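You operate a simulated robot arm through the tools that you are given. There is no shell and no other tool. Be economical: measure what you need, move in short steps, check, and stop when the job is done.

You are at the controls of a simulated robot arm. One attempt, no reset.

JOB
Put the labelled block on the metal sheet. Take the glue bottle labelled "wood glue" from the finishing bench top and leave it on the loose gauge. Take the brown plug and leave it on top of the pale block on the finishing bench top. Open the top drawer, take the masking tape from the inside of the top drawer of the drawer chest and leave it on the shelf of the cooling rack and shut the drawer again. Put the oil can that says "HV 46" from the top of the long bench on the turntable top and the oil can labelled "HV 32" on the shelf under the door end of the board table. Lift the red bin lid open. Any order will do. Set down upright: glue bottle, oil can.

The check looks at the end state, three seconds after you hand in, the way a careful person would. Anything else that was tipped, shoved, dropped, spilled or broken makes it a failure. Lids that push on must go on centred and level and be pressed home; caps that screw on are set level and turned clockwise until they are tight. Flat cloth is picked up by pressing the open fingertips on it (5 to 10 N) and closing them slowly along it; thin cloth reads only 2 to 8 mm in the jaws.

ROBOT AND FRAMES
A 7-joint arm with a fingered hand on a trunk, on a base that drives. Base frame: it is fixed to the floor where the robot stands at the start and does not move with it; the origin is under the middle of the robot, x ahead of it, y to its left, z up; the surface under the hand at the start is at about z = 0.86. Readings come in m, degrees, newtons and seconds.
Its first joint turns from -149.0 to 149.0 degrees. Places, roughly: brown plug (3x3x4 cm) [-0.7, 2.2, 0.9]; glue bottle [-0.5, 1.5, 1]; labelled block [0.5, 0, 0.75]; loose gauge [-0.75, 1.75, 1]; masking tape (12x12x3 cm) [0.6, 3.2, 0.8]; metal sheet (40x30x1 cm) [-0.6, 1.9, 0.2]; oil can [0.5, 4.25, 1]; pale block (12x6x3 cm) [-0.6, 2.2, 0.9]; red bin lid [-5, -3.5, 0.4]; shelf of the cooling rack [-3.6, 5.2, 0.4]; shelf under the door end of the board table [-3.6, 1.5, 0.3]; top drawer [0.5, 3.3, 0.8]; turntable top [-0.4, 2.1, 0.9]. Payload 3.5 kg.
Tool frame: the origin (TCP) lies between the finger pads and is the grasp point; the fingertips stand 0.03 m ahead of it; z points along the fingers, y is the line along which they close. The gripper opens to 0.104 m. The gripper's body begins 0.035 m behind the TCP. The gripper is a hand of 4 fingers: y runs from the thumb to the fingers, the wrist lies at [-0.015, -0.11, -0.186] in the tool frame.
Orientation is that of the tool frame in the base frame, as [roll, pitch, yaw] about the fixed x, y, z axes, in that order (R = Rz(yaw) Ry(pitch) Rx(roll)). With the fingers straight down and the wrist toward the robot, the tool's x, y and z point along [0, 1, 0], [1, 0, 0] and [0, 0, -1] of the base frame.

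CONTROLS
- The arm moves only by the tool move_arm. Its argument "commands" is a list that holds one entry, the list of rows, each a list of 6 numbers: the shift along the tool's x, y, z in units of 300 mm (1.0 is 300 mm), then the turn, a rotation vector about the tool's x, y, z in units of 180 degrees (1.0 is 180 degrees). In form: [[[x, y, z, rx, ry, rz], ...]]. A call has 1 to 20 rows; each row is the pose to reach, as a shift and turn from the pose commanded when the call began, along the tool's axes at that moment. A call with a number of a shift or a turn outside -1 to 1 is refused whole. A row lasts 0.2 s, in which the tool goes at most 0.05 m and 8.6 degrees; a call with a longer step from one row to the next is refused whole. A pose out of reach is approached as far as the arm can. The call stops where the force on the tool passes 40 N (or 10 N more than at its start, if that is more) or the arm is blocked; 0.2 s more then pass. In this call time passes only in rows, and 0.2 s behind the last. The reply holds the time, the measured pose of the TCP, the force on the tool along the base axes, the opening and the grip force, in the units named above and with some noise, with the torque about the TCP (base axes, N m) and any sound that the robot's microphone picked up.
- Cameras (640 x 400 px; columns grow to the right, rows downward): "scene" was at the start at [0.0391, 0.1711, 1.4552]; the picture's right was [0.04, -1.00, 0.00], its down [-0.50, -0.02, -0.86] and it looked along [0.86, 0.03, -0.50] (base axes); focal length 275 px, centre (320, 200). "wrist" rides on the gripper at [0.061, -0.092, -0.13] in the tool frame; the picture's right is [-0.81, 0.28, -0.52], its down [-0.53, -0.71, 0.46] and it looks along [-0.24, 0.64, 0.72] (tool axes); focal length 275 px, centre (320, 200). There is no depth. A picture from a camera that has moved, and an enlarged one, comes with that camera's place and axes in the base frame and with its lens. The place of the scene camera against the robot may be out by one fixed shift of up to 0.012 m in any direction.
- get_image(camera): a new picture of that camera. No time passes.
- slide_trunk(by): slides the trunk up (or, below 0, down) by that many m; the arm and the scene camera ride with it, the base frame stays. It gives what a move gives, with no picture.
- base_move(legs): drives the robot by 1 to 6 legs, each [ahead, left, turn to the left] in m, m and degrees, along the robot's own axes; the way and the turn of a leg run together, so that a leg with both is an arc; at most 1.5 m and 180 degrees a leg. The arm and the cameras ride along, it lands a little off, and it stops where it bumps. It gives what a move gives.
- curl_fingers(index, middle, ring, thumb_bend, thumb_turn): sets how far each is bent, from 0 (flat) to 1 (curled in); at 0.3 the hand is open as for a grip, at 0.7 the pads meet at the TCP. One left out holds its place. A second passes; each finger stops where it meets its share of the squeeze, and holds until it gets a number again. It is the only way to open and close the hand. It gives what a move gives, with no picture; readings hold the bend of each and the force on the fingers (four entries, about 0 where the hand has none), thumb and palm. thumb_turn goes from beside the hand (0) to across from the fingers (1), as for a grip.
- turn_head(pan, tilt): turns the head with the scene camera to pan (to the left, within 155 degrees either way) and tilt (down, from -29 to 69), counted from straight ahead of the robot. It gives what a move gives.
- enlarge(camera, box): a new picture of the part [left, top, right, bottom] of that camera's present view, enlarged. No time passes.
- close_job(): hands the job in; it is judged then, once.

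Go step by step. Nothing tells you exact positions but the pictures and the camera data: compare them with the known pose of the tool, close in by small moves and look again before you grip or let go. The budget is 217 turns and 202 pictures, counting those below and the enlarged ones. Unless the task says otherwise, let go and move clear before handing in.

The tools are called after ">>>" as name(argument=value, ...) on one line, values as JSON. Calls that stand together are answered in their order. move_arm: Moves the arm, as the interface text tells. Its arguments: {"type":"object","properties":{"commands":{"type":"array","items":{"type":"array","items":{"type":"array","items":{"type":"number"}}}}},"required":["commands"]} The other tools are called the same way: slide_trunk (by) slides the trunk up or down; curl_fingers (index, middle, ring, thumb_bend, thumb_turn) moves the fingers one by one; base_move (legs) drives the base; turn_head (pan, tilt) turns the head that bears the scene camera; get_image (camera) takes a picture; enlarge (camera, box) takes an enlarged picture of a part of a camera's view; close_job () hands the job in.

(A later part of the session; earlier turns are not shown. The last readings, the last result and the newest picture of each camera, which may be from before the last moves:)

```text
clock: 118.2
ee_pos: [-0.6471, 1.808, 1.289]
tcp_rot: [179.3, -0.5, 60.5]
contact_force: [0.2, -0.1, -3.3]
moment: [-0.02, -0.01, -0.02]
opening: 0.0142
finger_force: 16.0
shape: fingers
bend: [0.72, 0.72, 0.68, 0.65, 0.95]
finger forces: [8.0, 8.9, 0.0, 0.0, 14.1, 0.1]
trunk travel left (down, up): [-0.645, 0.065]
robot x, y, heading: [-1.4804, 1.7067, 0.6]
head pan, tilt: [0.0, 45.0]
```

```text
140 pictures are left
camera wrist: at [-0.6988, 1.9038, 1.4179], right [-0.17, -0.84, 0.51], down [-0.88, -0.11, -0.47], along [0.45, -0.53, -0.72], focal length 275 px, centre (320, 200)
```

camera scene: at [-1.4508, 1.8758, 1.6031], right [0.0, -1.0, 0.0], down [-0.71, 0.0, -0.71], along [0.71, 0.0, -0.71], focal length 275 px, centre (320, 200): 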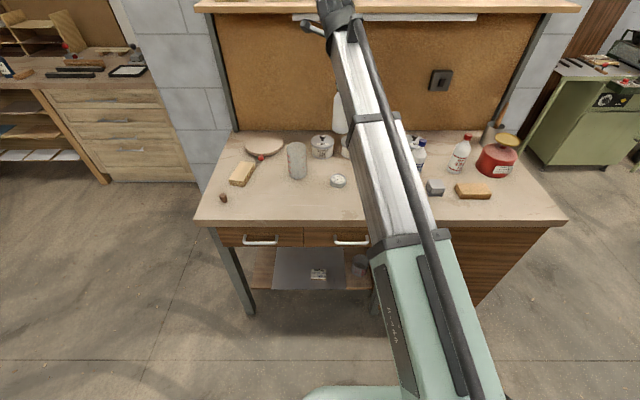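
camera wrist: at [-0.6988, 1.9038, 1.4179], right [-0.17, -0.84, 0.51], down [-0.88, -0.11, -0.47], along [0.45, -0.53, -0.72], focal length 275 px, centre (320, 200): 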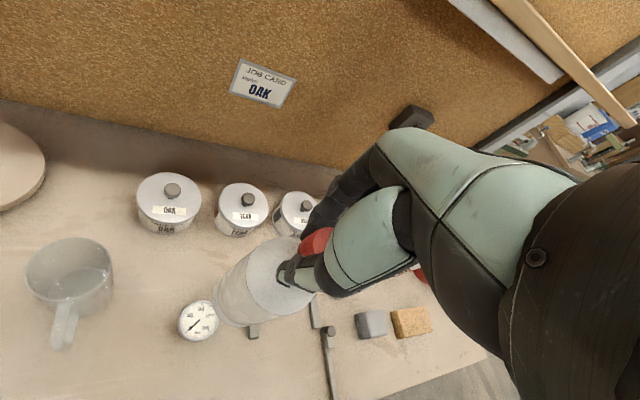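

Gauge estimates agree at about (−0.640, 1.812). I lower to a few cm above it and look again.

>>> move_arm(commands=[[[0.023, 0.013, 0.12, 0, 0, 0], [0.023, 0.013, 0.24, 0, 0, 0], [0.023, 0.013, 0.36, 0, 0, 0], [0.023, 0.013, 0.48, 0, 0, 0], [0.023, 0.013, 0.57, 0, 0, 0], [0.023, 0.013, 0.63, 0, 0, 0]]])

>>> get_image(camera="wrist")

>>> enlarge(camera="scene", box=[270, 100, 410, 220])

```text
clock: 119.5
ee_pos: [-0.6371, 1.8111, 1.0997]
tcp_rot: [179.5, -0.5, 60.5]
contact_force: [0.2, 0.2, -3.5]
moment: [-0.02, 0.0, -0.01]
opening: 0.0137
finger_force: 15.4
shape: fingers
bend: [0.72, 0.73, 0.68, 0.65, 0.94]
finger forces: [8.1, 9.2, 0.0, 0.1, 14.1, 0.0]
trunk travel left (down, up): [-0.645, 0.065]
robot x, y, heading: [-1.4796, 1.7063, 0.4]
head pan, tilt: [0.0, 45.0]
```

```text
139 pictures are left
camera wrist: at [-0.6887, 1.9084, 1.2289], right [-0.17, -0.84, 0.51], down [-0.88, -0.11, -0.47], along [0.45, -0.53, -0.72], focal length 275 px, centre (320, 200)
```

wrist: 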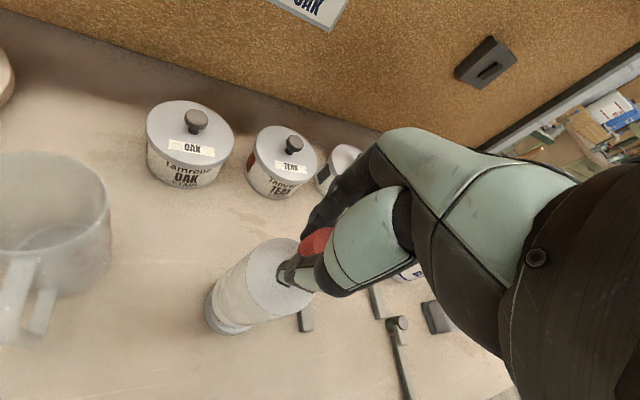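

```text
3.33 times, centred on (340, 160) of scene
camera zoom: at [-1.4507, 1.8758, 1.6031], right [0.0, -1.0, 0.0], down [-0.71, 0.0, -0.71], along [0.71, 0.0, -0.71], focal length 916 px, centre (253, 333)
```

zoom: 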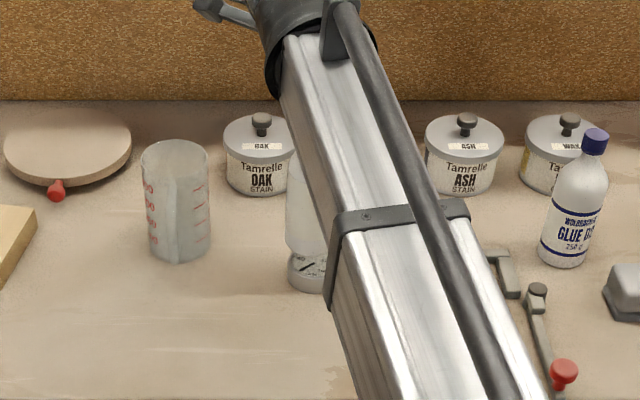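

>>> enlarge(camera="wrist", box=[180, 220, 330, 360])

>>> enlarge(camera="scene", box=[320, 130, 370, 200])

```text
2.86 times, centred on (255, 290) of wrist
camera zoom: at [-0.6887, 1.9084, 1.2289], right [-0.17, -0.84, 0.51], down [-0.88, -0.11, -0.47], along [0.45, -0.53, -0.72], focal length 786 px, centre (506, -57)
```

zoom: 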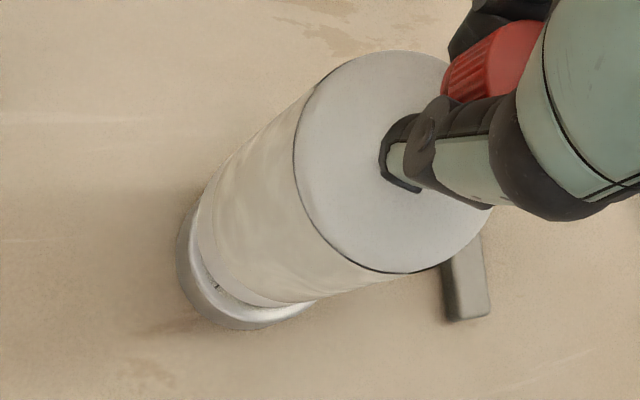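

```text
5.71 times, centred on (345, 165) of scene
camera zoom: at [-1.4507, 1.8758, 1.6031], right [0.0, -1.0, 0.0], down [-0.71, 0.0, -0.71], along [0.71, 0.0, -0.71], focal length 1571 px, centre (177, 400)
```

zoom: 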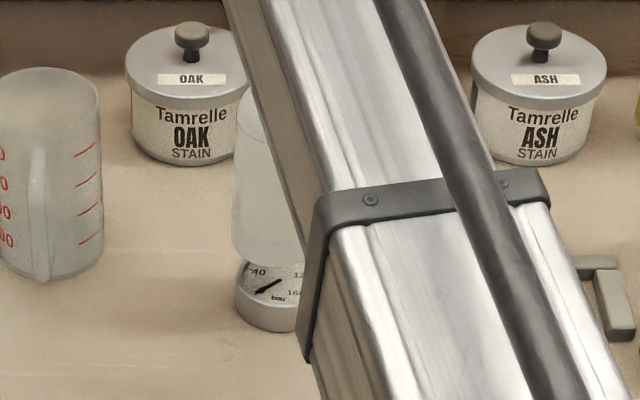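

Nearly concentric; a 3 mm correction and then lower slowly until contact.

>>> move_arm(commands=[[[0, -0.012, 0.05, 0, 0, 0], [0, -0.012, 0.08, 0, 0, 0], [0, -0.012, 0.095, 0, 0, 0], [0, -0.012, 0.105, 0, 0, 0]]])

>>> enlarge(camera="wrist", box=[180, 220, 330, 360])

>>> enlarge(camera="scene", box=[320, 130, 370, 200])

```text
clock: 120.5
ee_pos: [-0.64, 1.8121, 1.0706]
tcp_rot: [179.3, -0.7, 60.5]
contact_force: [1.4, -0.3, 7.2]
moment: [0.0, 0.0, 0.0]
opening: 0.0135
finger_force: 16.7
shape: fingers
bend: [0.73, 0.73, 0.68, 0.65, 0.94]
finger forces: [9.0, 10.2, 0.0, 0.1, 15.1, 0.0]
trunk travel left (down, up): [-0.645, 0.065]
robot x, y, heading: [-1.4784, 1.7055, 0.3]
head pan, tilt: [0.0, 45.0]
```

```text
2.86 times, centred on (255, 290) of wrist
camera zoom: at [-0.6925, 1.9104, 1.1991], right [-0.17, -0.84, 0.51], down [-0.88, -0.11, -0.47], along [0.45, -0.53, -0.72], focal length 786 px, centre (506, -57)
```

zoom: 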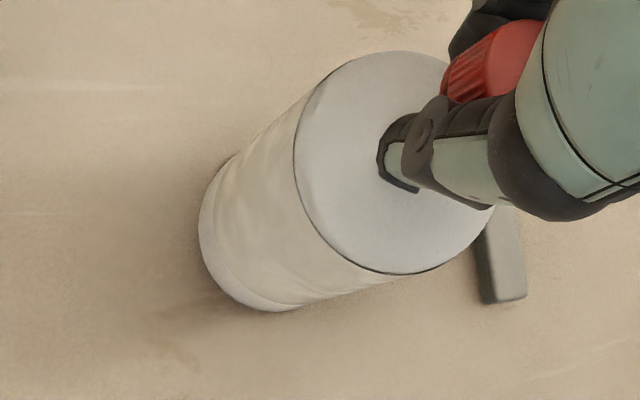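

```text
5.71 times, centred on (345, 165) of scene
camera zoom: at [-1.4517, 1.8757, 1.6033], right [0.0, -1.0, 0.0], down [-0.71, 0.0, -0.71], along [0.71, 0.0, -0.71], focal length 1571 px, centre (177, 400)
```

zoom: 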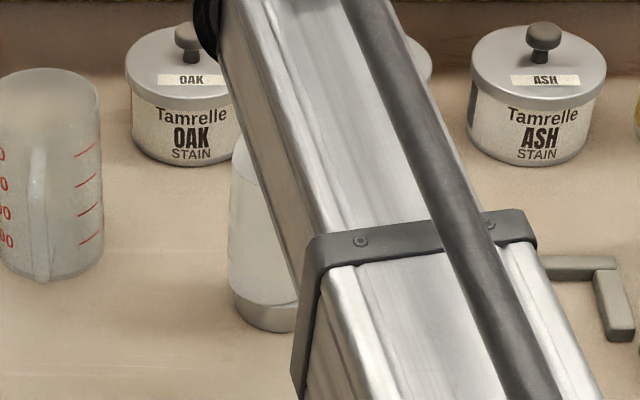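

Contact and well centred. I release gently.

>>> curl_fingers(index=0.66, middle=0.66, ring=0.6, thumb_bend=0.64)

>>> curl_fingers(index=0.58, middle=0.58, ring=0.55, thumb_bend=0.58)

>>> curl_fingers(index=0.35, middle=0.35, ring=0.35, thumb_bend=0.35)

>>> get_image(camera="wrist")

>>> move_arm(commands=[[[0, 0, -0.1, 0, 0, 0], [0, 0, -0.2, 0, 0, 0], [0, 0, -0.3, 0, 0, 0], [0, 0, -0.4, 0, 0, 0]]])

>>> get_image(camera="wrist")

>>> get_image(camera="scene")

```text
clock: 121.5
ee_pos: [-0.6398, 1.8125, 1.0689]
tcp_rot: [179.3, -0.5, 60.5]
contact_force: [-0.2, 1.4, 3.2]
moment: [0.04, 0.03, -0.05]
opening: 0.0161
finger_force: 1.4
shape: fingers
bend: [0.65, 0.66, 0.6, 0.63, 0.97]
finger forces: [0.9, 0.6, 0.1, 0.0, 2.5, 0.0]
trunk travel left (down, up): [-0.645, 0.065]
robot x, y, heading: [-1.4758, 1.7091, 0.1]
head pan, tilt: [0.0, 45.0]
```

```text
clock: 122.5
ee_pos: [-0.6399, 1.8133, 1.0684]
tcp_rot: [179.4, -0.5, 60.6]
contact_force: [-0.5, 0.6, 0.2]
moment: [0.01, 0.01, 0.02]
opening: 0.0335
finger_force: 0.1
shape: fingers
bend: [0.57, 0.57, 0.55, 0.57, 0.97]
finger forces: [0.1, 0.2, 0.0, 0.0, 0.0, 0.1]
trunk travel left (down, up): [-0.645, 0.065]
robot x, y, heading: [-1.4825, 1.7097, 0.5]
head pan, tilt: [0.0, 45.0]
```

```text
clock: 123.5
ee_pos: [-0.6407, 1.8117, 1.0683]
tcp_rot: [179.4, -0.5, 60.5]
contact_force: [0.9, 0.1, -0.2]
moment: [0.0, -0.01, 0.03]
opening: 0.0904
finger_force: 0.0
shape: fingers
bend: [0.35, 0.35, 0.35, 0.35, 0.97]
finger forces: [0.1, 0.0, 0.0, 0.1, 0.1, 0.0]
trunk travel left (down, up): [-0.645, 0.065]
robot x, y, heading: [-1.4822, 1.7089, 0.2]
head pan, tilt: [0.0, 45.0]
```

```text
133 pictures are left
camera wrist: at [-0.6922, 1.9104, 1.1981], right [-0.17, -0.84, 0.51], down [-0.88, -0.11, -0.47], along [0.45, -0.53, -0.72], focal length 275 px, centre (320, 200)
```

wrist: 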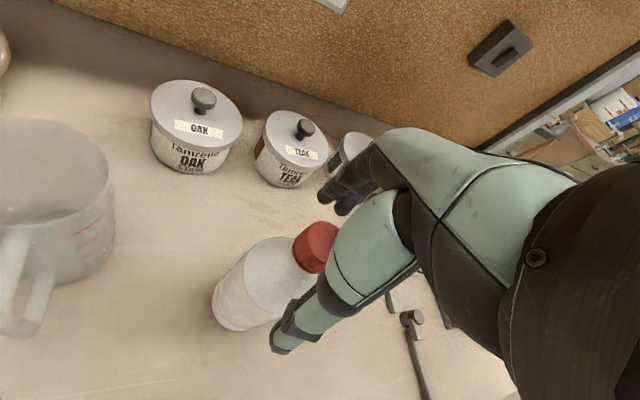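

```text
clock: 124.5
ee_pos: [-0.642, 1.8126, 1.1888]
tcp_rot: [179.5, -0.6, 60.5]
contact_force: [0.1, 0.1, -0.2]
moment: [0.02, -0.02, 0.01]
opening: 0.0903
finger_force: 0.0
shape: fingers
bend: [0.35, 0.35, 0.35, 0.35, 0.97]
finger forces: [0.0, 0.0, 0.0, 0.1, 0.0, 0.1]
trunk travel left (down, up): [-0.645, 0.065]
robot x, y, heading: [-1.4792, 1.707, 0.3]
head pan, tilt: [0.0, 45.0]
```

```text
132 pictures are left
camera wrist: at [-0.6948, 1.9102, 1.3177], right [-0.17, -0.84, 0.51], down [-0.88, -0.11, -0.47], along [0.45, -0.53, -0.72], focal length 275 px, centre (320, 200)
```

wrist: 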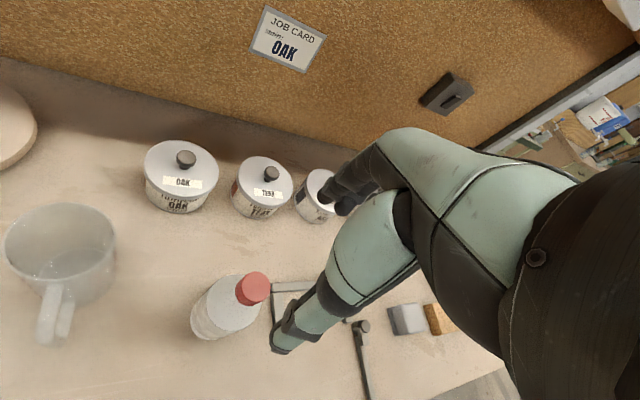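

```text
131 pictures are left
camera scene: at [-1.4513, 1.8757, 1.6031], right [0.0, -1.0, 0.0], down [-0.71, 0.0, -0.71], along [0.71, 0.0, -0.71], focal length 275 px, centre (320, 200)
```

scene: 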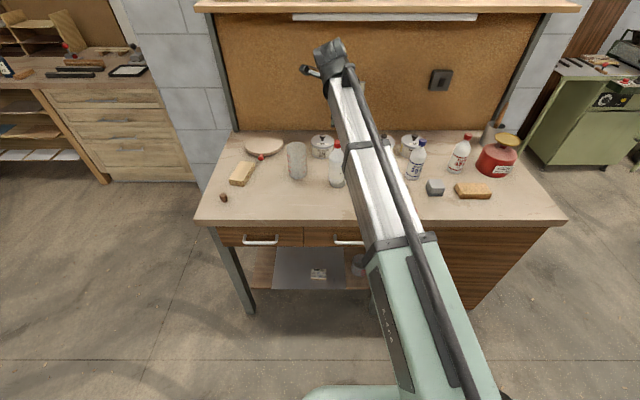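

The glue bottle stands upright on the gauge. Next the brown plug at about (−0.75, 2.22); I drive left and bring the arm back over it.

>>> base_move(legs=[[0.0, 0.4, 0]])

>>> move_arm(commands=[[[-0.04, -0.08, 0, 0, 0, -0.04], [-0.08, -0.16, 0, 0, 0, -0.08], [-0.12, -0.22, 0, 0, 0, -0.12], [-0.14, -0.26, 0.1, 0, 0, -0.16], [-0.14, -0.26, 0.2, 0, 0, -0.167]]])

>>> get_image(camera="wrist")

>>> get_image(camera="scene")

```text
clock: 127.0
ee_pos: [-0.6444, 2.2171, 1.1885]
tcp_rot: [179.4, -0.5, 60.8]
contact_force: [-0.2, 0.2, -0.4]
moment: [-0.01, 0.01, 0.0]
opening: 0.0905
finger_force: 0.1
shape: fingers
bend: [0.35, 0.35, 0.35, 0.35, 0.97]
finger forces: [0.0, 0.0, 0.0, 0.0, 0.1, 0.0]
trunk travel left (down, up): [-0.645, 0.065]
robot x, y, heading: [-1.4835, 2.108, 0.6]
head pan, tilt: [0.0, 45.0]
```

```text
clock: 128.2
ee_pos: [-0.7331, 2.2178, 1.1256]
tcp_rot: [179.2, -0.1, 90.9]
contact_force: [0.5, -0.2, 0.0]
moment: [0.03, 0.01, 0.01]
opening: 0.0905
finger_force: 0.0
shape: fingers
bend: [0.35, 0.35, 0.35, 0.35, 0.97]
finger forces: [0.0, 0.1, 0.1, 0.1, 0.0, 0.0]
trunk travel left (down, up): [-0.645, 0.065]
robot x, y, heading: [-1.4817, 2.1084, 0.7]
head pan, tilt: [0.0, 45.0]
```

```text
130 pictures are left
camera wrist: at [-0.8279, 2.2767, 1.2553], right [0.28, -0.81, 0.52], down [-0.7, -0.54, -0.47], along [0.66, -0.23, -0.72], focal length 275 px, centre (320, 200)
```

wrist: 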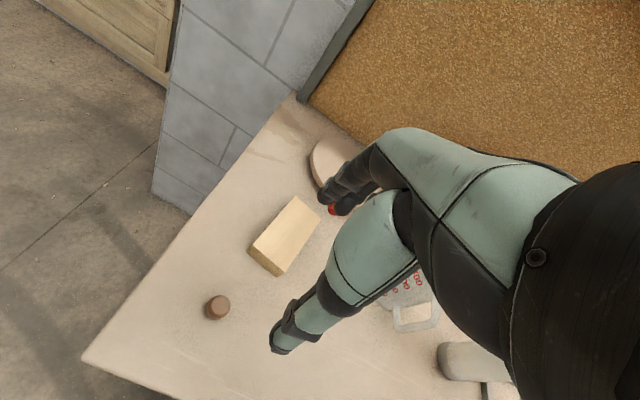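

```text
129 pictures are left
camera scene: at [-1.4535, 2.2768, 1.6031], right [0.01, -1.0, 0.0], down [-0.71, 0.0, -0.71], along [0.71, 0.0, -0.71], focal length 275 px, centre (320, 200)
```

scene: 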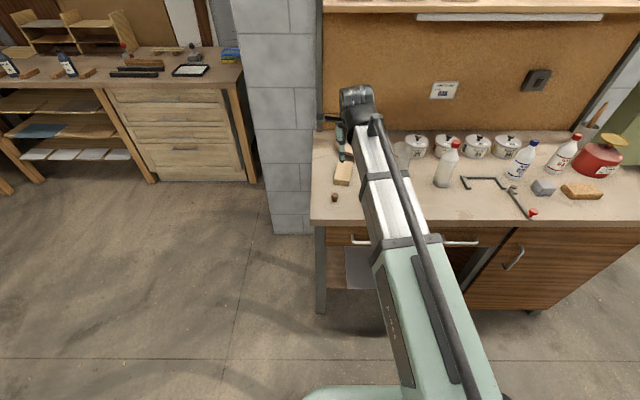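

Plug by the wrist camera at (−0.739, 2.237), pale block centre about (−0.623, 2.199). I move above the plug and look again.

>>> move_arm(commands=[[[0.03, -0.01, 0.12, 0, 0, 0], [0.066, -0.02, 0.24, 0, 0, 0], [0.066, -0.02, 0.36, 0, 0, 0]]])

>>> get_image(camera="wrist")

>>> enlarge(camera="scene", box=[300, 120, 400, 230])

```text
clock: 129.1
ee_pos: [-0.7371, 2.238, 1.0187]
tcp_rot: [179.2, -0.2, 90.8]
contact_force: [0.1, 0.5, 0.4]
moment: [0.0, 0.0, -0.02]
opening: 0.0903
finger_force: 0.1
shape: fingers
bend: [0.35, 0.35, 0.35, 0.35, 0.97]
finger forces: [0.1, 0.0, 0.0, 0.1, 0.0, 0.0]
trunk travel left (down, up): [-0.645, 0.065]
robot x, y, heading: [-1.4838, 2.1091, 0.2]
head pan, tilt: [0.0, 45.0]
```

```text
128 pictures are left
camera wrist: at [-0.8328, 2.2964, 1.1473], right [0.28, -0.81, 0.52], down [-0.7, -0.54, -0.47], along [0.66, -0.23, -0.72], focal length 275 px, centre (320, 200)
```

wrist: 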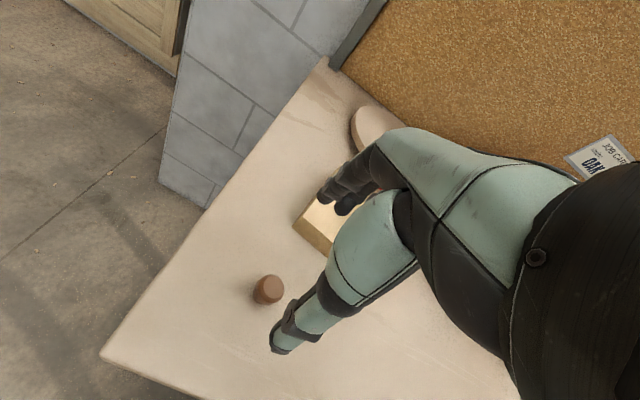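

```text
3.64 times, centred on (350, 175) of scene
camera zoom: at [-1.4536, 2.2768, 1.6031], right [0.01, -1.0, 0.0], down [-0.71, 0.0, -0.71], along [0.71, 0.0, -0.71], focal length 1000 px, centre (211, 291)
```

zoom: 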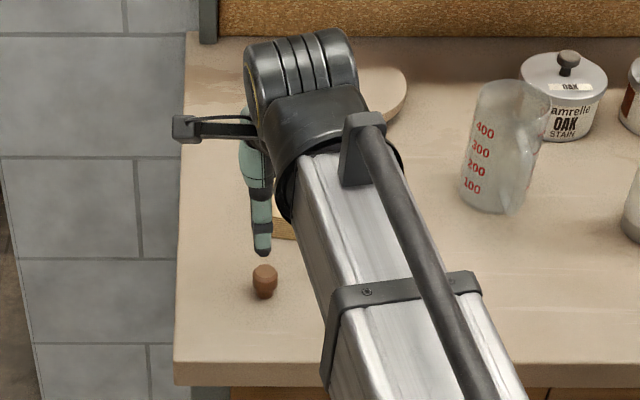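

Plug at (−0.7455, 2.240). I narrow the hand and lower around it.

>>> curl_fingers(index=0.45, middle=0.45, ring=0.45, thumb_bend=0.45)

>>> move_arm(commands=[[[0.007, -0.028, 0.05, 0, 0, 0], [0.007, -0.028, 0.15, 0, 0, 0], [0.007, -0.028, 0.22, 0, 0, 0], [0.007, -0.028, 0.27, 0, 0, 0], [0.007, -0.028, 0.29, 0, 0, 0]]])

>>> get_image(camera="wrist")

>>> enlarge(camera="scene", box=[300, 140, 400, 230])

```text
clock: 130.1
ee_pos: [-0.7372, 2.2379, 1.0185]
tcp_rot: [179.2, 0.0, 90.8]
contact_force: [0.1, -0.3, 0.2]
moment: [-0.02, 0.02, -0.03]
opening: 0.0655
finger_force: 0.1
shape: fingers
bend: [0.45, 0.45, 0.45, 0.45, 0.97]
finger forces: [0.0, 0.0, 0.1, 0.1, 0.1, 0.0]
trunk travel left (down, up): [-0.645, 0.065]
robot x, y, heading: [-1.4811, 2.1079, 0.3]
head pan, tilt: [0.0, 45.0]
```

```text
clock: 131.2
ee_pos: [-0.7447, 2.241, 0.9318]
tcp_rot: [179.2, -0.1, 90.9]
contact_force: [0.0, -1.1, -0.1]
moment: [0.0, 0.05, 0.02]
opening: 0.0653
finger_force: 0.1
shape: fingers
bend: [0.45, 0.45, 0.45, 0.45, 0.97]
finger forces: [0.0, 0.0, 0.1, 0.1, 0.0, 0.0]
trunk travel left (down, up): [-0.645, 0.065]
robot x, y, heading: [-1.4812, 2.1127, 0.3]
head pan, tilt: [0.0, 45.0]
```

```text
126 pictures are left
camera wrist: at [-0.8397, 2.2997, 1.06], right [0.28, -0.81, 0.52], down [-0.7, -0.54, -0.47], along [0.66, -0.23, -0.72], focal length 275 px, centre (320, 200)
```

wrist: 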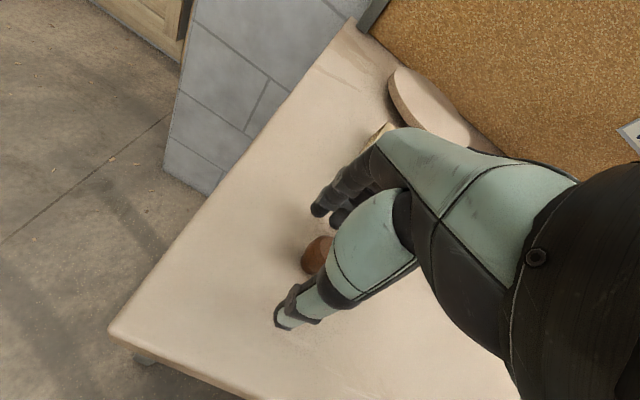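

```text
4.44 times, centred on (350, 185) of scene
camera zoom: at [-1.4537, 2.2768, 1.6031], right [0.01, -1.0, 0.0], down [-0.71, 0.0, -0.71], along [0.71, 0.0, -0.71], focal length 1222 px, centre (187, 267)
```

zoom: 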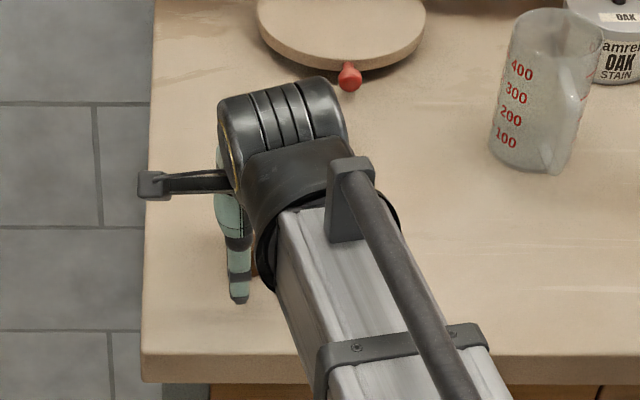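

Plug between the fingers; I close stepwise.

>>> curl_fingers(index=0.58, middle=0.58, ring=0.58, thumb_bend=0.58)

>>> curl_fingers(index=0.66, middle=0.66, ring=0.66, thumb_bend=0.64)

>>> get_image(camera="wrist")

```text
clock: 132.2
ee_pos: [-0.7454, 2.2417, 0.9321]
tcp_rot: [179.2, 0.0, 90.8]
contact_force: [-0.3, 0.0, 0.1]
moment: [-0.01, -0.04, 0.01]
opening: 0.0344
finger_force: 0.1
shape: fingers
bend: [0.57, 0.57, 0.57, 0.57, 0.97]
finger forces: [0.0, 0.1, 0.0, 0.0, 0.0, 0.1]
trunk travel left (down, up): [-0.645, 0.065]
robot x, y, heading: [-1.4811, 2.1101, 0.3]
head pan, tilt: [0.0, 45.0]
```

```text
clock: 133.2
ee_pos: [-0.7434, 2.2402, 0.9314]
tcp_rot: [179.2, 0.0, 90.7]
contact_force: [1.3, 0.0, -0.3]
moment: [-0.01, 0.01, -0.01]
opening: 0.0148
finger_force: 0.2
shape: fingers
bend: [0.66, 0.65, 0.66, 0.63, 0.97]
finger forces: [0.0, 0.6, 0.0, 0.0, 0.5, 0.0]
trunk travel left (down, up): [-0.645, 0.065]
robot x, y, heading: [-1.4848, 2.1082, 0.5]
head pan, tilt: [0.0, 45.0]
```

```text
124 pictures are left
camera wrist: at [-0.8397, 2.2997, 1.0603], right [0.28, -0.81, 0.52], down [-0.7, -0.54, -0.47], along [0.66, -0.23, -0.72], focal length 275 px, centre (320, 200)
```

wrist: 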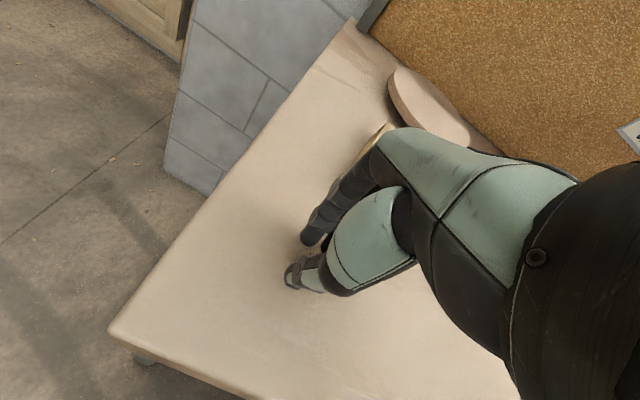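

Contact on middle and thumb; squeeze more and lift.

>>> curl_fingers(index=0.7, middle=0.76, ring=0.7, thumb_bend=0.7)

>>> move_arm(commands=[[[0, 0, -0.03, 0, 0, 0], [0, 0, -0.1, 0, 0, 0], [0, 0, -0.2, 0, 0, 0], [0, 0, -0.3, 0, 0, 0]]])

>>> get_image(camera="wrist")

>>> enlarge(camera="scene", box=[300, 120, 400, 230])

```text
clock: 134.2
ee_pos: [-0.7446, 2.2404, 0.9324]
tcp_rot: [179.2, -0.2, 90.8]
contact_force: [0.6, -0.2, -0.6]
moment: [-0.01, 0.0, 0.0]
opening: 0.0017
finger_force: 0.1
shape: fingers
bend: [0.7, 0.76, 0.7, 0.7, 0.97]
finger forces: [0.0, 0.0, 0.1, 0.1, 0.0, 0.1]
trunk travel left (down, up): [-0.645, 0.065]
robot x, y, heading: [-1.4819, 2.1094, 0.3]
head pan, tilt: [0.0, 45.0]
```

```text
clock: 135.2
ee_pos: [-0.7466, 2.2405, 1.0231]
tcp_rot: [179.3, -0.2, 90.7]
contact_force: [-0.5, 1.1, -0.2]
moment: [-0.01, 0.04, -0.01]
opening: 0.0014
finger_force: 0.1
shape: fingers
bend: [0.7, 0.76, 0.7, 0.7, 0.97]
finger forces: [0.1, 0.0, 0.0, 0.0, 0.0, 0.0]
trunk travel left (down, up): [-0.645, 0.065]
robot x, y, heading: [-1.4873, 2.109, 0.6]
head pan, tilt: [0.0, 45.0]
```

```text
123 pictures are left
camera wrist: at [-0.8414, 2.2993, 1.1513], right [0.28, -0.81, 0.52], down [-0.7, -0.54, -0.47], along [0.66, -0.23, -0.72], focal length 275 px, centre (320, 200)
```

wrist: 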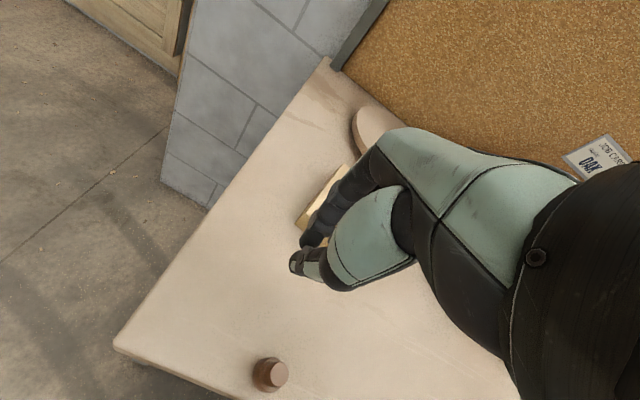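

```text
3.64 times, centred on (350, 175) of scene
camera zoom: at [-1.4539, 2.2767, 1.6031], right [0.01, -1.0, 0.0], down [-0.71, 0.0, -0.71], along [0.71, 0.0, -0.71], focal length 1000 px, centre (211, 291)
```

zoom: 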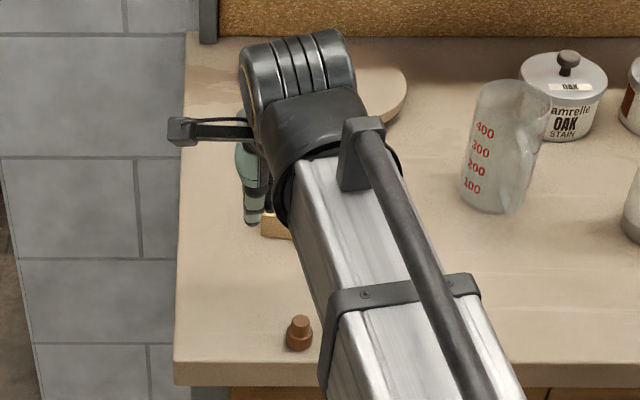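

The plug slipped out and now stands near (−0.81, 2.21), wide end down. I open the hand, move above it and look again.

>>> curl_fingers(index=0.45, middle=0.45, ring=0.45, thumb_bend=0.45)

>>> move_arm(commands=[[[-0.04, -0.1, -0.05, 0, 0, 0], [-0.1, -0.2, -0.05, 0, 0, 0]]])

>>> get_image(camera="wrist")

>>> enlarge(camera="scene", box=[310, 170, 370, 240])

```text
clock: 136.2
ee_pos: [-0.7462, 2.2415, 1.0226]
tcp_rot: [179.1, -0.1, 90.7]
contact_force: [0.7, -1.0, 0.1]
moment: [-0.02, 0.0, 0.02]
opening: 0.0645
finger_force: 0.1
shape: fingers
bend: [0.45, 0.45, 0.45, 0.45, 0.97]
finger forces: [0.0, 0.0, 0.0, 0.1, 0.1, 0.0]
trunk travel left (down, up): [-0.645, 0.065]
robot x, y, heading: [-1.4842, 2.1131, 0.4]
head pan, tilt: [0.0, 45.0]
```

```text
clock: 136.8
ee_pos: [-0.8065, 2.209, 1.0357]
tcp_rot: [179.2, -0.3, 90.6]
contact_force: [-0.2, 0.2, -0.4]
moment: [0.03, 0.01, 0.02]
opening: 0.0648
finger_force: 0.1
shape: fingers
bend: [0.45, 0.45, 0.45, 0.45, 0.97]
finger forces: [0.0, 0.0, 0.0, 0.0, 0.0, 0.0]
trunk travel left (down, up): [-0.645, 0.065]
robot x, y, heading: [-1.4797, 2.1096, 0.4]
head pan, tilt: [0.0, 45.0]
```

```text
121 pictures are left
camera wrist: at [-0.9015, 2.2677, 1.1652], right [0.28, -0.81, 0.52], down [-0.7, -0.54, -0.47], along [0.66, -0.23, -0.72], focal length 275 px, centre (320, 200)
```

wrist: 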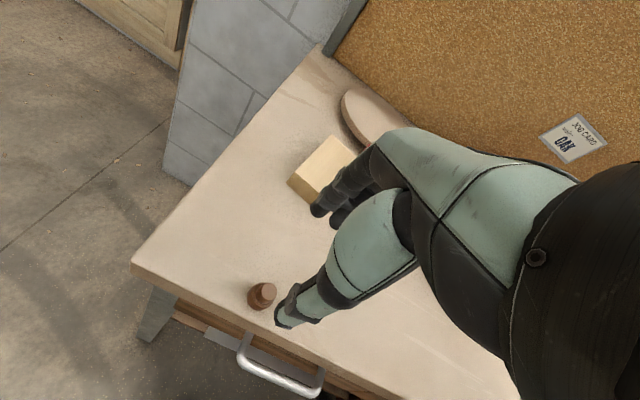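

```text
5.71 times, centred on (340, 205) of scene
camera zoom: at [-1.4542, 2.2765, 1.6031], right [0.01, -1.0, 0.0], down [-0.71, 0.0, -0.71], along [0.71, 0.0, -0.71], focal length 1571 px, centre (206, 171)
```

zoom: 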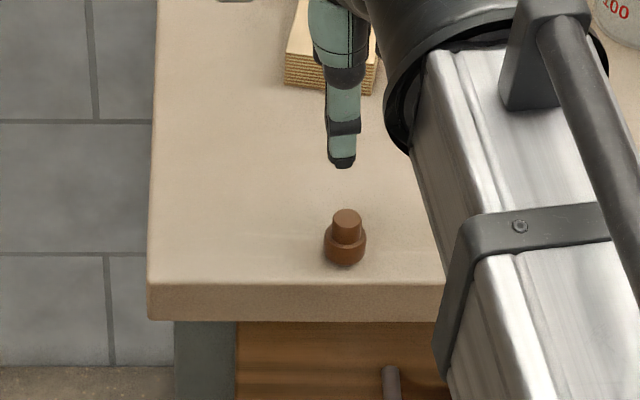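

The plug stands wide end down at (−0.8135, 2.206). I lower around it and close stepwise again.

>>> move_arm(commands=[[[-0.01, -0.023, 0.1, 0, 0, 0], [-0.01, -0.023, 0.2, 0, 0, 0], [-0.01, -0.023, 0.29, 0, 0, 0], [-0.01, -0.023, 0.335, 0, 0, 0], [-0.01, -0.023, 0.357, 0, 0, 0]]])

>>> curl_fingers(index=0.56, middle=0.56, ring=0.56, thumb_bend=0.56)

>>> curl_fingers(index=0.6, middle=0.6, ring=0.6, thumb_bend=0.6)

>>> get_image(camera="wrist")

>>> enlarge(camera="scene", box=[310, 170, 370, 240])

```text
clock: 138.1
ee_pos: [-0.8115, 2.207, 0.928]
tcp_rot: [179.2, -0.1, 90.7]
contact_force: [-0.4, 0.0, -0.6]
moment: [-0.03, 0.01, -0.04]
opening: 0.0647
finger_force: 0.0
shape: fingers
bend: [0.45, 0.45, 0.45, 0.45, 0.97]
finger forces: [0.0, 0.0, 0.0, 0.1, 0.1, 0.1]
trunk travel left (down, up): [-0.645, 0.065]
robot x, y, heading: [-1.4847, 2.1138, 0.3]
head pan, tilt: [0.0, 45.0]
```

```text
clock: 139.1
ee_pos: [-0.8125, 2.2057, 0.9284]
tcp_rot: [179.2, -0.1, 90.8]
contact_force: [-0.1, 0.3, -0.6]
moment: [0.01, 0.01, 0.01]
opening: 0.0371
finger_force: 0.1
shape: fingers
bend: [0.56, 0.56, 0.56, 0.56, 0.97]
finger forces: [0.0, 0.1, 0.0, 0.0, 0.0, 0.0]
trunk travel left (down, up): [-0.645, 0.065]
robot x, y, heading: [-1.4812, 2.1093, 0.7]
head pan, tilt: [0.0, 45.0]
```

```text
clock: 140.1
ee_pos: [-0.8124, 2.2064, 0.9279]
tcp_rot: [179.2, 0.0, 90.7]
contact_force: [0.8, -0.9, 1.1]
moment: [0.0, -0.01, -0.01]
opening: 0.0266
finger_force: 0.0
shape: fingers
bend: [0.6, 0.6, 0.6, 0.6, 0.97]
finger forces: [0.1, 0.1, 0.0, 0.1, 0.0, 0.0]
trunk travel left (down, up): [-0.645, 0.065]
robot x, y, heading: [-1.4862, 2.1081, 0.3]
head pan, tilt: [0.0, 45.0]
```

```text
119 pictures are left
camera wrist: at [-0.9064, 2.2653, 1.0571], right [0.28, -0.81, 0.52], down [-0.7, -0.54, -0.47], along [0.66, -0.23, -0.72], focal length 275 px, centre (320, 200)
```

wrist: 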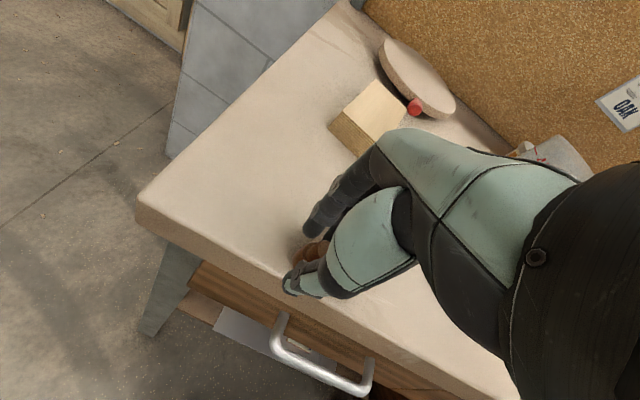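

```text
5.71 times, centred on (340, 205) of scene
camera zoom: at [-1.4537, 2.2768, 1.6031], right [0.01, -1.0, 0.0], down [-0.71, 0.0, -0.71], along [0.71, 0.0, -0.71], focal length 1571 px, centre (206, 171)
```

zoom: 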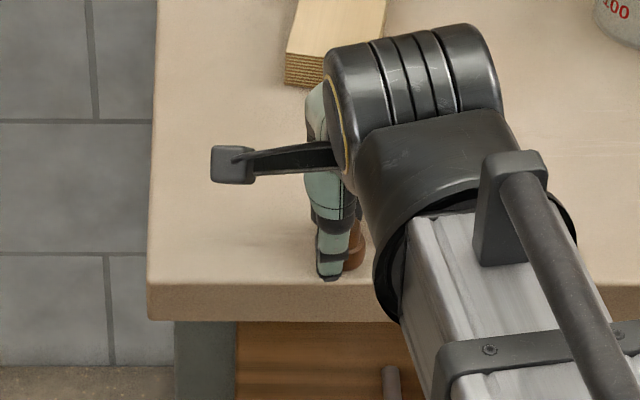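

The plug sits ~9 mm to the right of the thumb. I shift that much and then close.

>>> move_arm(commands=[[[-0.015, 0, 0, 0, 0, 0], [-0.03, 0, 0, 0, 0, 0]]])

>>> enlarge(camera="scene", box=[310, 170, 370, 240])

>>> curl_fingers(index=0.64, middle=0.64, ring=0.64, thumb_bend=0.64)

>>> enlarge(camera="scene", box=[310, 170, 370, 240])

```text
clock: 140.7
ee_pos: [-0.8111, 2.1976, 0.9272]
tcp_rot: [179.2, -0.1, 90.8]
contact_force: [-0.4, 0.9, -0.2]
moment: [0.0, -0.04, 0.0]
opening: 0.0267
finger_force: 0.3
shape: fingers
bend: [0.6, 0.6, 0.6, 0.6, 0.97]
finger forces: [0.1, 0.1, 0.0, 0.0, 0.0, 0.0]
trunk travel left (down, up): [-0.645, 0.065]
robot x, y, heading: [-1.4823, 2.1064, 0.3]
head pan, tilt: [0.0, 45.0]
```

```text
5.71 times, centred on (340, 205) of scene
camera zoom: at [-1.4538, 2.2767, 1.6031], right [0.01, -1.0, 0.0], down [-0.71, 0.0, -0.71], along [0.71, 0.0, -0.71], focal length 1571 px, centre (206, 171)
```

zoom: 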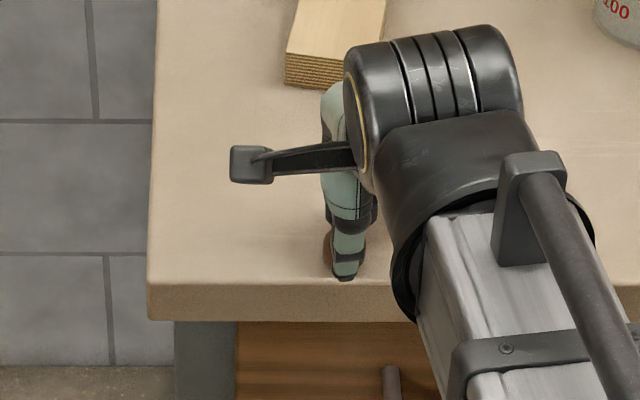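

```text
clock: 141.7
ee_pos: [-0.8096, 2.1967, 0.9285]
tcp_rot: [179.2, -0.2, 90.8]
contact_force: [-0.4, 0.3, 0.1]
moment: [0.0, 0.0, -0.04]
opening: 0.0166
finger_force: 0.3
shape: fingers
bend: [0.64, 0.64, 0.64, 0.64, 0.97]
finger forces: [0.1, 0.0, 0.1, 0.1, 0.2, 0.0]
trunk travel left (down, up): [-0.645, 0.065]
robot x, y, heading: [-1.4803, 2.1115, 0.3]
head pan, tilt: [0.0, 45.0]
```

```text
5.71 times, centred on (340, 205) of scene
camera zoom: at [-1.4538, 2.2767, 1.6031], right [0.01, -1.0, 0.0], down [-0.71, 0.0, -0.71], along [0.71, 0.0, -0.71], focal length 1571 px, centre (206, 171)
```

zoom: 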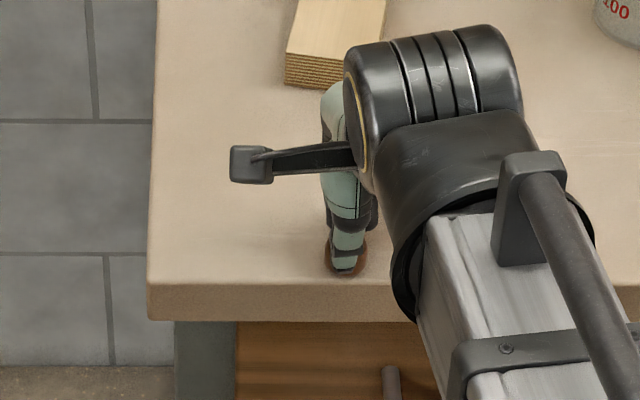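

Now centred on the thumb. Closing further.

>>> curl_fingers(index=0.67, middle=0.67, ring=0.67, thumb_bend=0.66)

>>> get_image(camera="wrist")

>>> enlarge(camera="scene", box=[310, 170, 370, 240])

```text
clock: 142.7
ee_pos: [-0.8119, 2.1966, 0.9288]
tcp_rot: [179.2, -0.1, 90.7]
contact_force: [-0.4, 0.0, 0.7]
moment: [-0.05, -0.01, -0.01]
opening: 0.014
finger_force: 1.7
shape: fingers
bend: [0.65, 0.67, 0.67, 0.64, 0.97]
finger forces: [1.2, 0.1, 0.0, 0.0, 1.2, 0.1]
trunk travel left (down, up): [-0.645, 0.065]
robot x, y, heading: [-1.4806, 2.1086, 0.4]
head pan, tilt: [0.0, 45.0]
```

```text
115 pictures are left
camera wrist: at [-0.9061, 2.2563, 1.0569], right [0.28, -0.81, 0.52], down [-0.7, -0.54, -0.47], along [0.66, -0.23, -0.72], focal length 275 px, centre (320, 200)
```

wrist: 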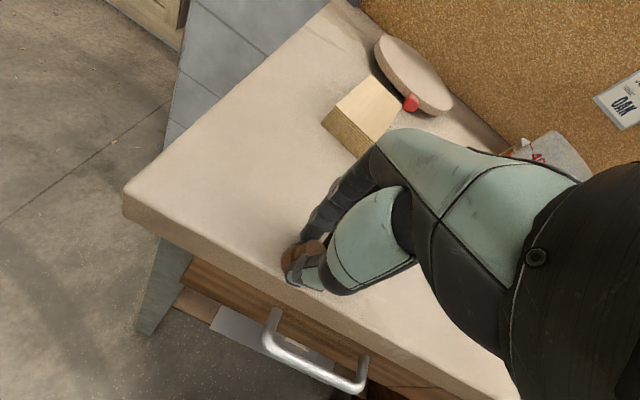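

```text
5.71 times, centred on (340, 205) of scene
camera zoom: at [-1.4537, 2.2768, 1.6031], right [0.01, -1.0, 0.0], down [-0.71, 0.0, -0.71], along [0.71, 0.0, -0.71], focal length 1571 px, centre (206, 171)
```

zoom: 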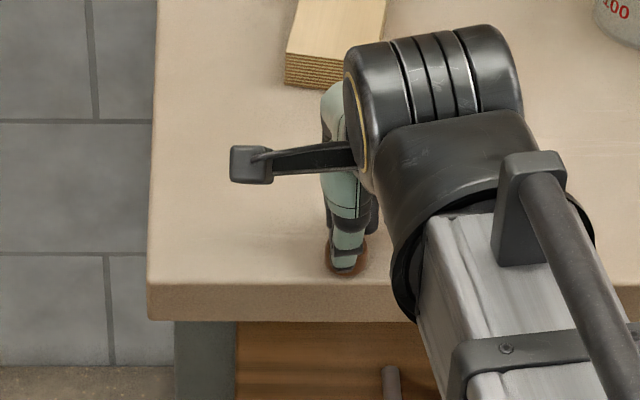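

Only the index touches, so the plug is slightly to the +y side; I loosen, shift 4 mm, and close on it with index and middle.

>>> curl_fingers(index=0.62, middle=0.62, ring=0.62, thumb_bend=0.62)

>>> move_arm(commands=[[[0.014, 0, 0, 0, 0, 0]]])

>>> curl_fingers(index=0.68, middle=0.68, ring=0.64, thumb_bend=0.66)

```text
clock: 143.7
ee_pos: [-0.8108, 2.1969, 0.9275]
tcp_rot: [179.1, -0.1, 90.7]
contact_force: [0.6, 0.7, 0.1]
moment: [0.01, -0.04, 0.04]
opening: 0.0206
finger_force: 0.1
shape: fingers
bend: [0.62, 0.62, 0.62, 0.62, 0.97]
finger forces: [0.0, 0.1, 0.0, 0.0, 0.0, 0.0]
trunk travel left (down, up): [-0.645, 0.065]
robot x, y, heading: [-1.4804, 2.1088, 0.2]
head pan, tilt: [0.0, 45.0]
```

```text
clock: 144.1
ee_pos: [-0.8109, 2.2017, 0.9278]
tcp_rot: [179.2, 0.0, 90.8]
contact_force: [-0.4, -0.1, 0.2]
moment: [0.01, 0.03, -0.04]
opening: 0.0206
finger_force: 0.1
shape: fingers
bend: [0.62, 0.62, 0.62, 0.62, 0.97]
finger forces: [0.0, 0.1, 0.0, 0.0, 0.0, 0.0]
trunk travel left (down, up): [-0.645, 0.065]
robot x, y, heading: [-1.4814, 2.1102, 0.5]
head pan, tilt: [0.0, 45.0]
```

```text
clock: 145.1
ee_pos: [-0.8112, 2.201, 0.9284]
tcp_rot: [179.2, -0.2, 90.9]
contact_force: [0.3, 0.5, 1.0]
moment: [-0.01, -0.03, -0.01]
opening: 0.011
finger_force: 1.7
shape: fingers
bend: [0.67, 0.67, 0.64, 0.65, 0.97]
finger forces: [0.4, 1.1, 0.1, 0.0, 1.3, 0.0]
trunk travel left (down, up): [-0.645, 0.065]
robot x, y, heading: [-1.4807, 2.1099, 0.4]
head pan, tilt: [0.0, 45.0]
```

Index, middle and thumb all touch. Squeeze moderately and check.

>>> curl_fingers(index=0.73, middle=0.73, ring=0.64, thumb_bend=0.69)

>>> get_image(camera="wrist")

```text
clock: 146.1
ee_pos: [-0.8118, 2.2014, 0.9287]
tcp_rot: [179.2, -0.1, 90.8]
contact_force: [-0.4, 0.0, 0.5]
moment: [0.01, 0.0, -0.02]
opening: 0.0069
finger_force: 5.4
shape: fingers
bend: [0.72, 0.72, 0.64, 0.65, 0.96]
finger forces: [3.0, 3.4, 0.0, 0.1, 5.1, 0.0]
trunk travel left (down, up): [-0.645, 0.065]
robot x, y, heading: [-1.4801, 2.1127, 0.4]
head pan, tilt: [0.0, 45.0]
```

```text
113 pictures are left
camera wrist: at [-0.9061, 2.2606, 1.057], right [0.28, -0.81, 0.52], down [-0.7, -0.54, -0.47], along [0.66, -0.23, -0.72], focal length 275 px, centre (320, 200)
```

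wrist: 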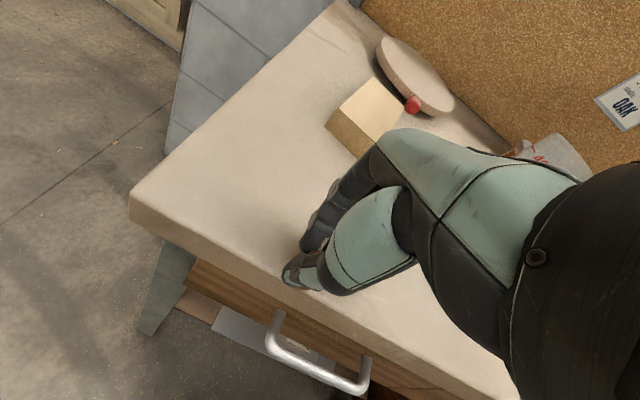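

Held with 5 N. Lift slowly and check.

>>> move_arm(commands=[[[0, 0, -0.02, 0, 0, 0], [0, 0, -0.06, 0, 0, 0], [0, 0, -0.12, 0, 0, 0], [0, 0, -0.2, 0, 0, 0], [0, 0, -0.28, 0, 0, 0]]])

>>> get_image(camera="wrist")

>>> enlarge(camera="scene", box=[290, 120, 390, 230])

```text
clock: 147.2
ee_pos: [-0.8128, 2.2014, 1.0133]
tcp_rot: [179.1, -0.1, 90.8]
contact_force: [0.3, -0.7, 0.9]
moment: [0.0, 0.01, 0.02]
opening: 0.0062
finger_force: 5.8
shape: fingers
bend: [0.72, 0.72, 0.64, 0.65, 0.96]
finger forces: [2.8, 3.7, 0.0, 0.0, 5.0, 0.0]
trunk travel left (down, up): [-0.645, 0.065]
robot x, y, heading: [-1.4819, 2.109, 0.3]
head pan, tilt: [0.0, 45.0]
```

```text
112 pictures are left
camera wrist: at [-0.9071, 2.2608, 1.1414], right [0.28, -0.81, 0.52], down [-0.7, -0.54, -0.47], along [0.66, -0.23, -0.72], focal length 275 px, centre (320, 200)
```

wrist: 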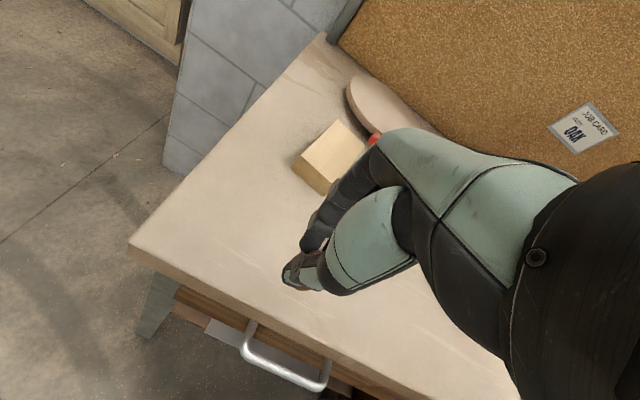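

```text
3.64 times, centred on (340, 175) of scene
camera zoom: at [-1.4538, 2.2767, 1.6031], right [0.01, -1.0, 0.0], down [-0.71, 0.0, -0.71], along [0.71, 0.0, -0.71], focal length 1000 px, centre (247, 291)
```

zoom: 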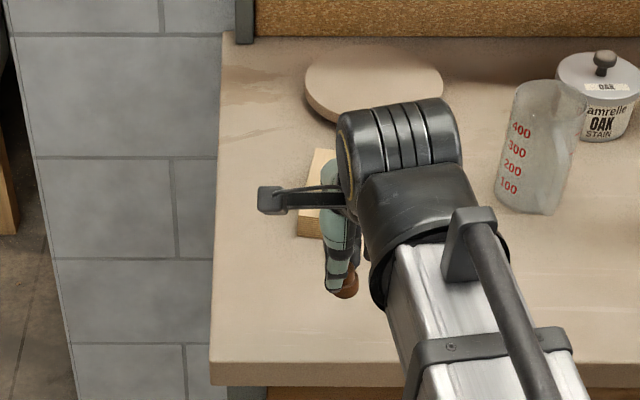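

The plug is in the hand. I carry it over the pale block's centre (−0.622, 2.200).

>>> move_arm(commands=[[[0, 0.15, -0.03, 0, 0, 0], [-0.006, 0.3, -0.03, 0, 0, 0], [-0.01, 0.45, -0.03, 0, 0, 0], [-0.012, 0.6, -0.02, 0, 0, 0], [-0.012, 0.633, 0.0, 0, 0, 0], [-0.012, 0.633, 0.06, 0, 0, 0], [-0.012, 0.633, 0.1, 0, 0, 0]]])

>>> get_image(camera="wrist")

>>> enlarge(camera="scene", box=[310, 100, 390, 200])

```text
clock: 148.8
ee_pos: [-0.6221, 2.2009, 0.9847]
tcp_rot: [179.2, -0.1, 90.7]
contact_force: [-0.4, 0.8, 0.5]
moment: [0.0, 0.01, 0.03]
opening: 0.0066
finger_force: 5.3
shape: fingers
bend: [0.72, 0.72, 0.64, 0.65, 0.96]
finger forces: [2.6, 3.6, 0.1, 0.0, 5.0, 0.1]
trunk travel left (down, up): [-0.645, 0.065]
robot x, y, heading: [-1.4826, 2.108, 0.6]
head pan, tilt: [0.0, 45.0]
```

```text
110 pictures are left
camera wrist: at [-0.717, 2.2606, 1.1136], right [0.28, -0.81, 0.52], down [-0.7, -0.54, -0.47], along [0.66, -0.23, -0.72], focal length 275 px, centre (320, 200)
```

wrist: 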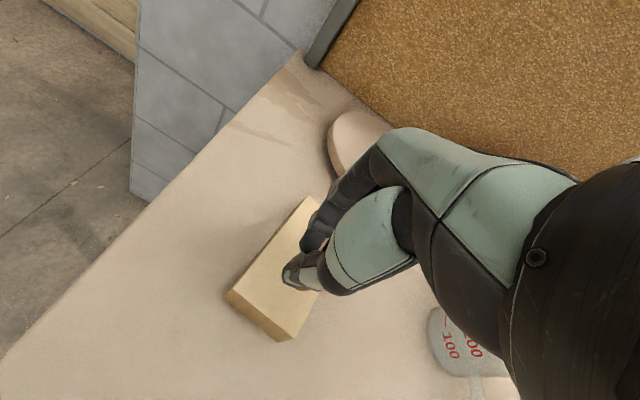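

```text
4.00 times, centred on (350, 150) of scene
camera zoom: at [-1.4535, 2.2768, 1.6031], right [0.01, -1.0, 0.0], down [-0.71, 0.0, -0.71], along [0.71, 0.0, -0.71], focal length 1100 px, centre (200, 400)
```

zoom: 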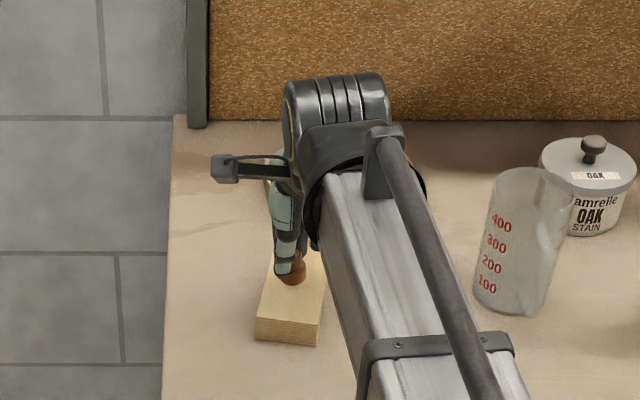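

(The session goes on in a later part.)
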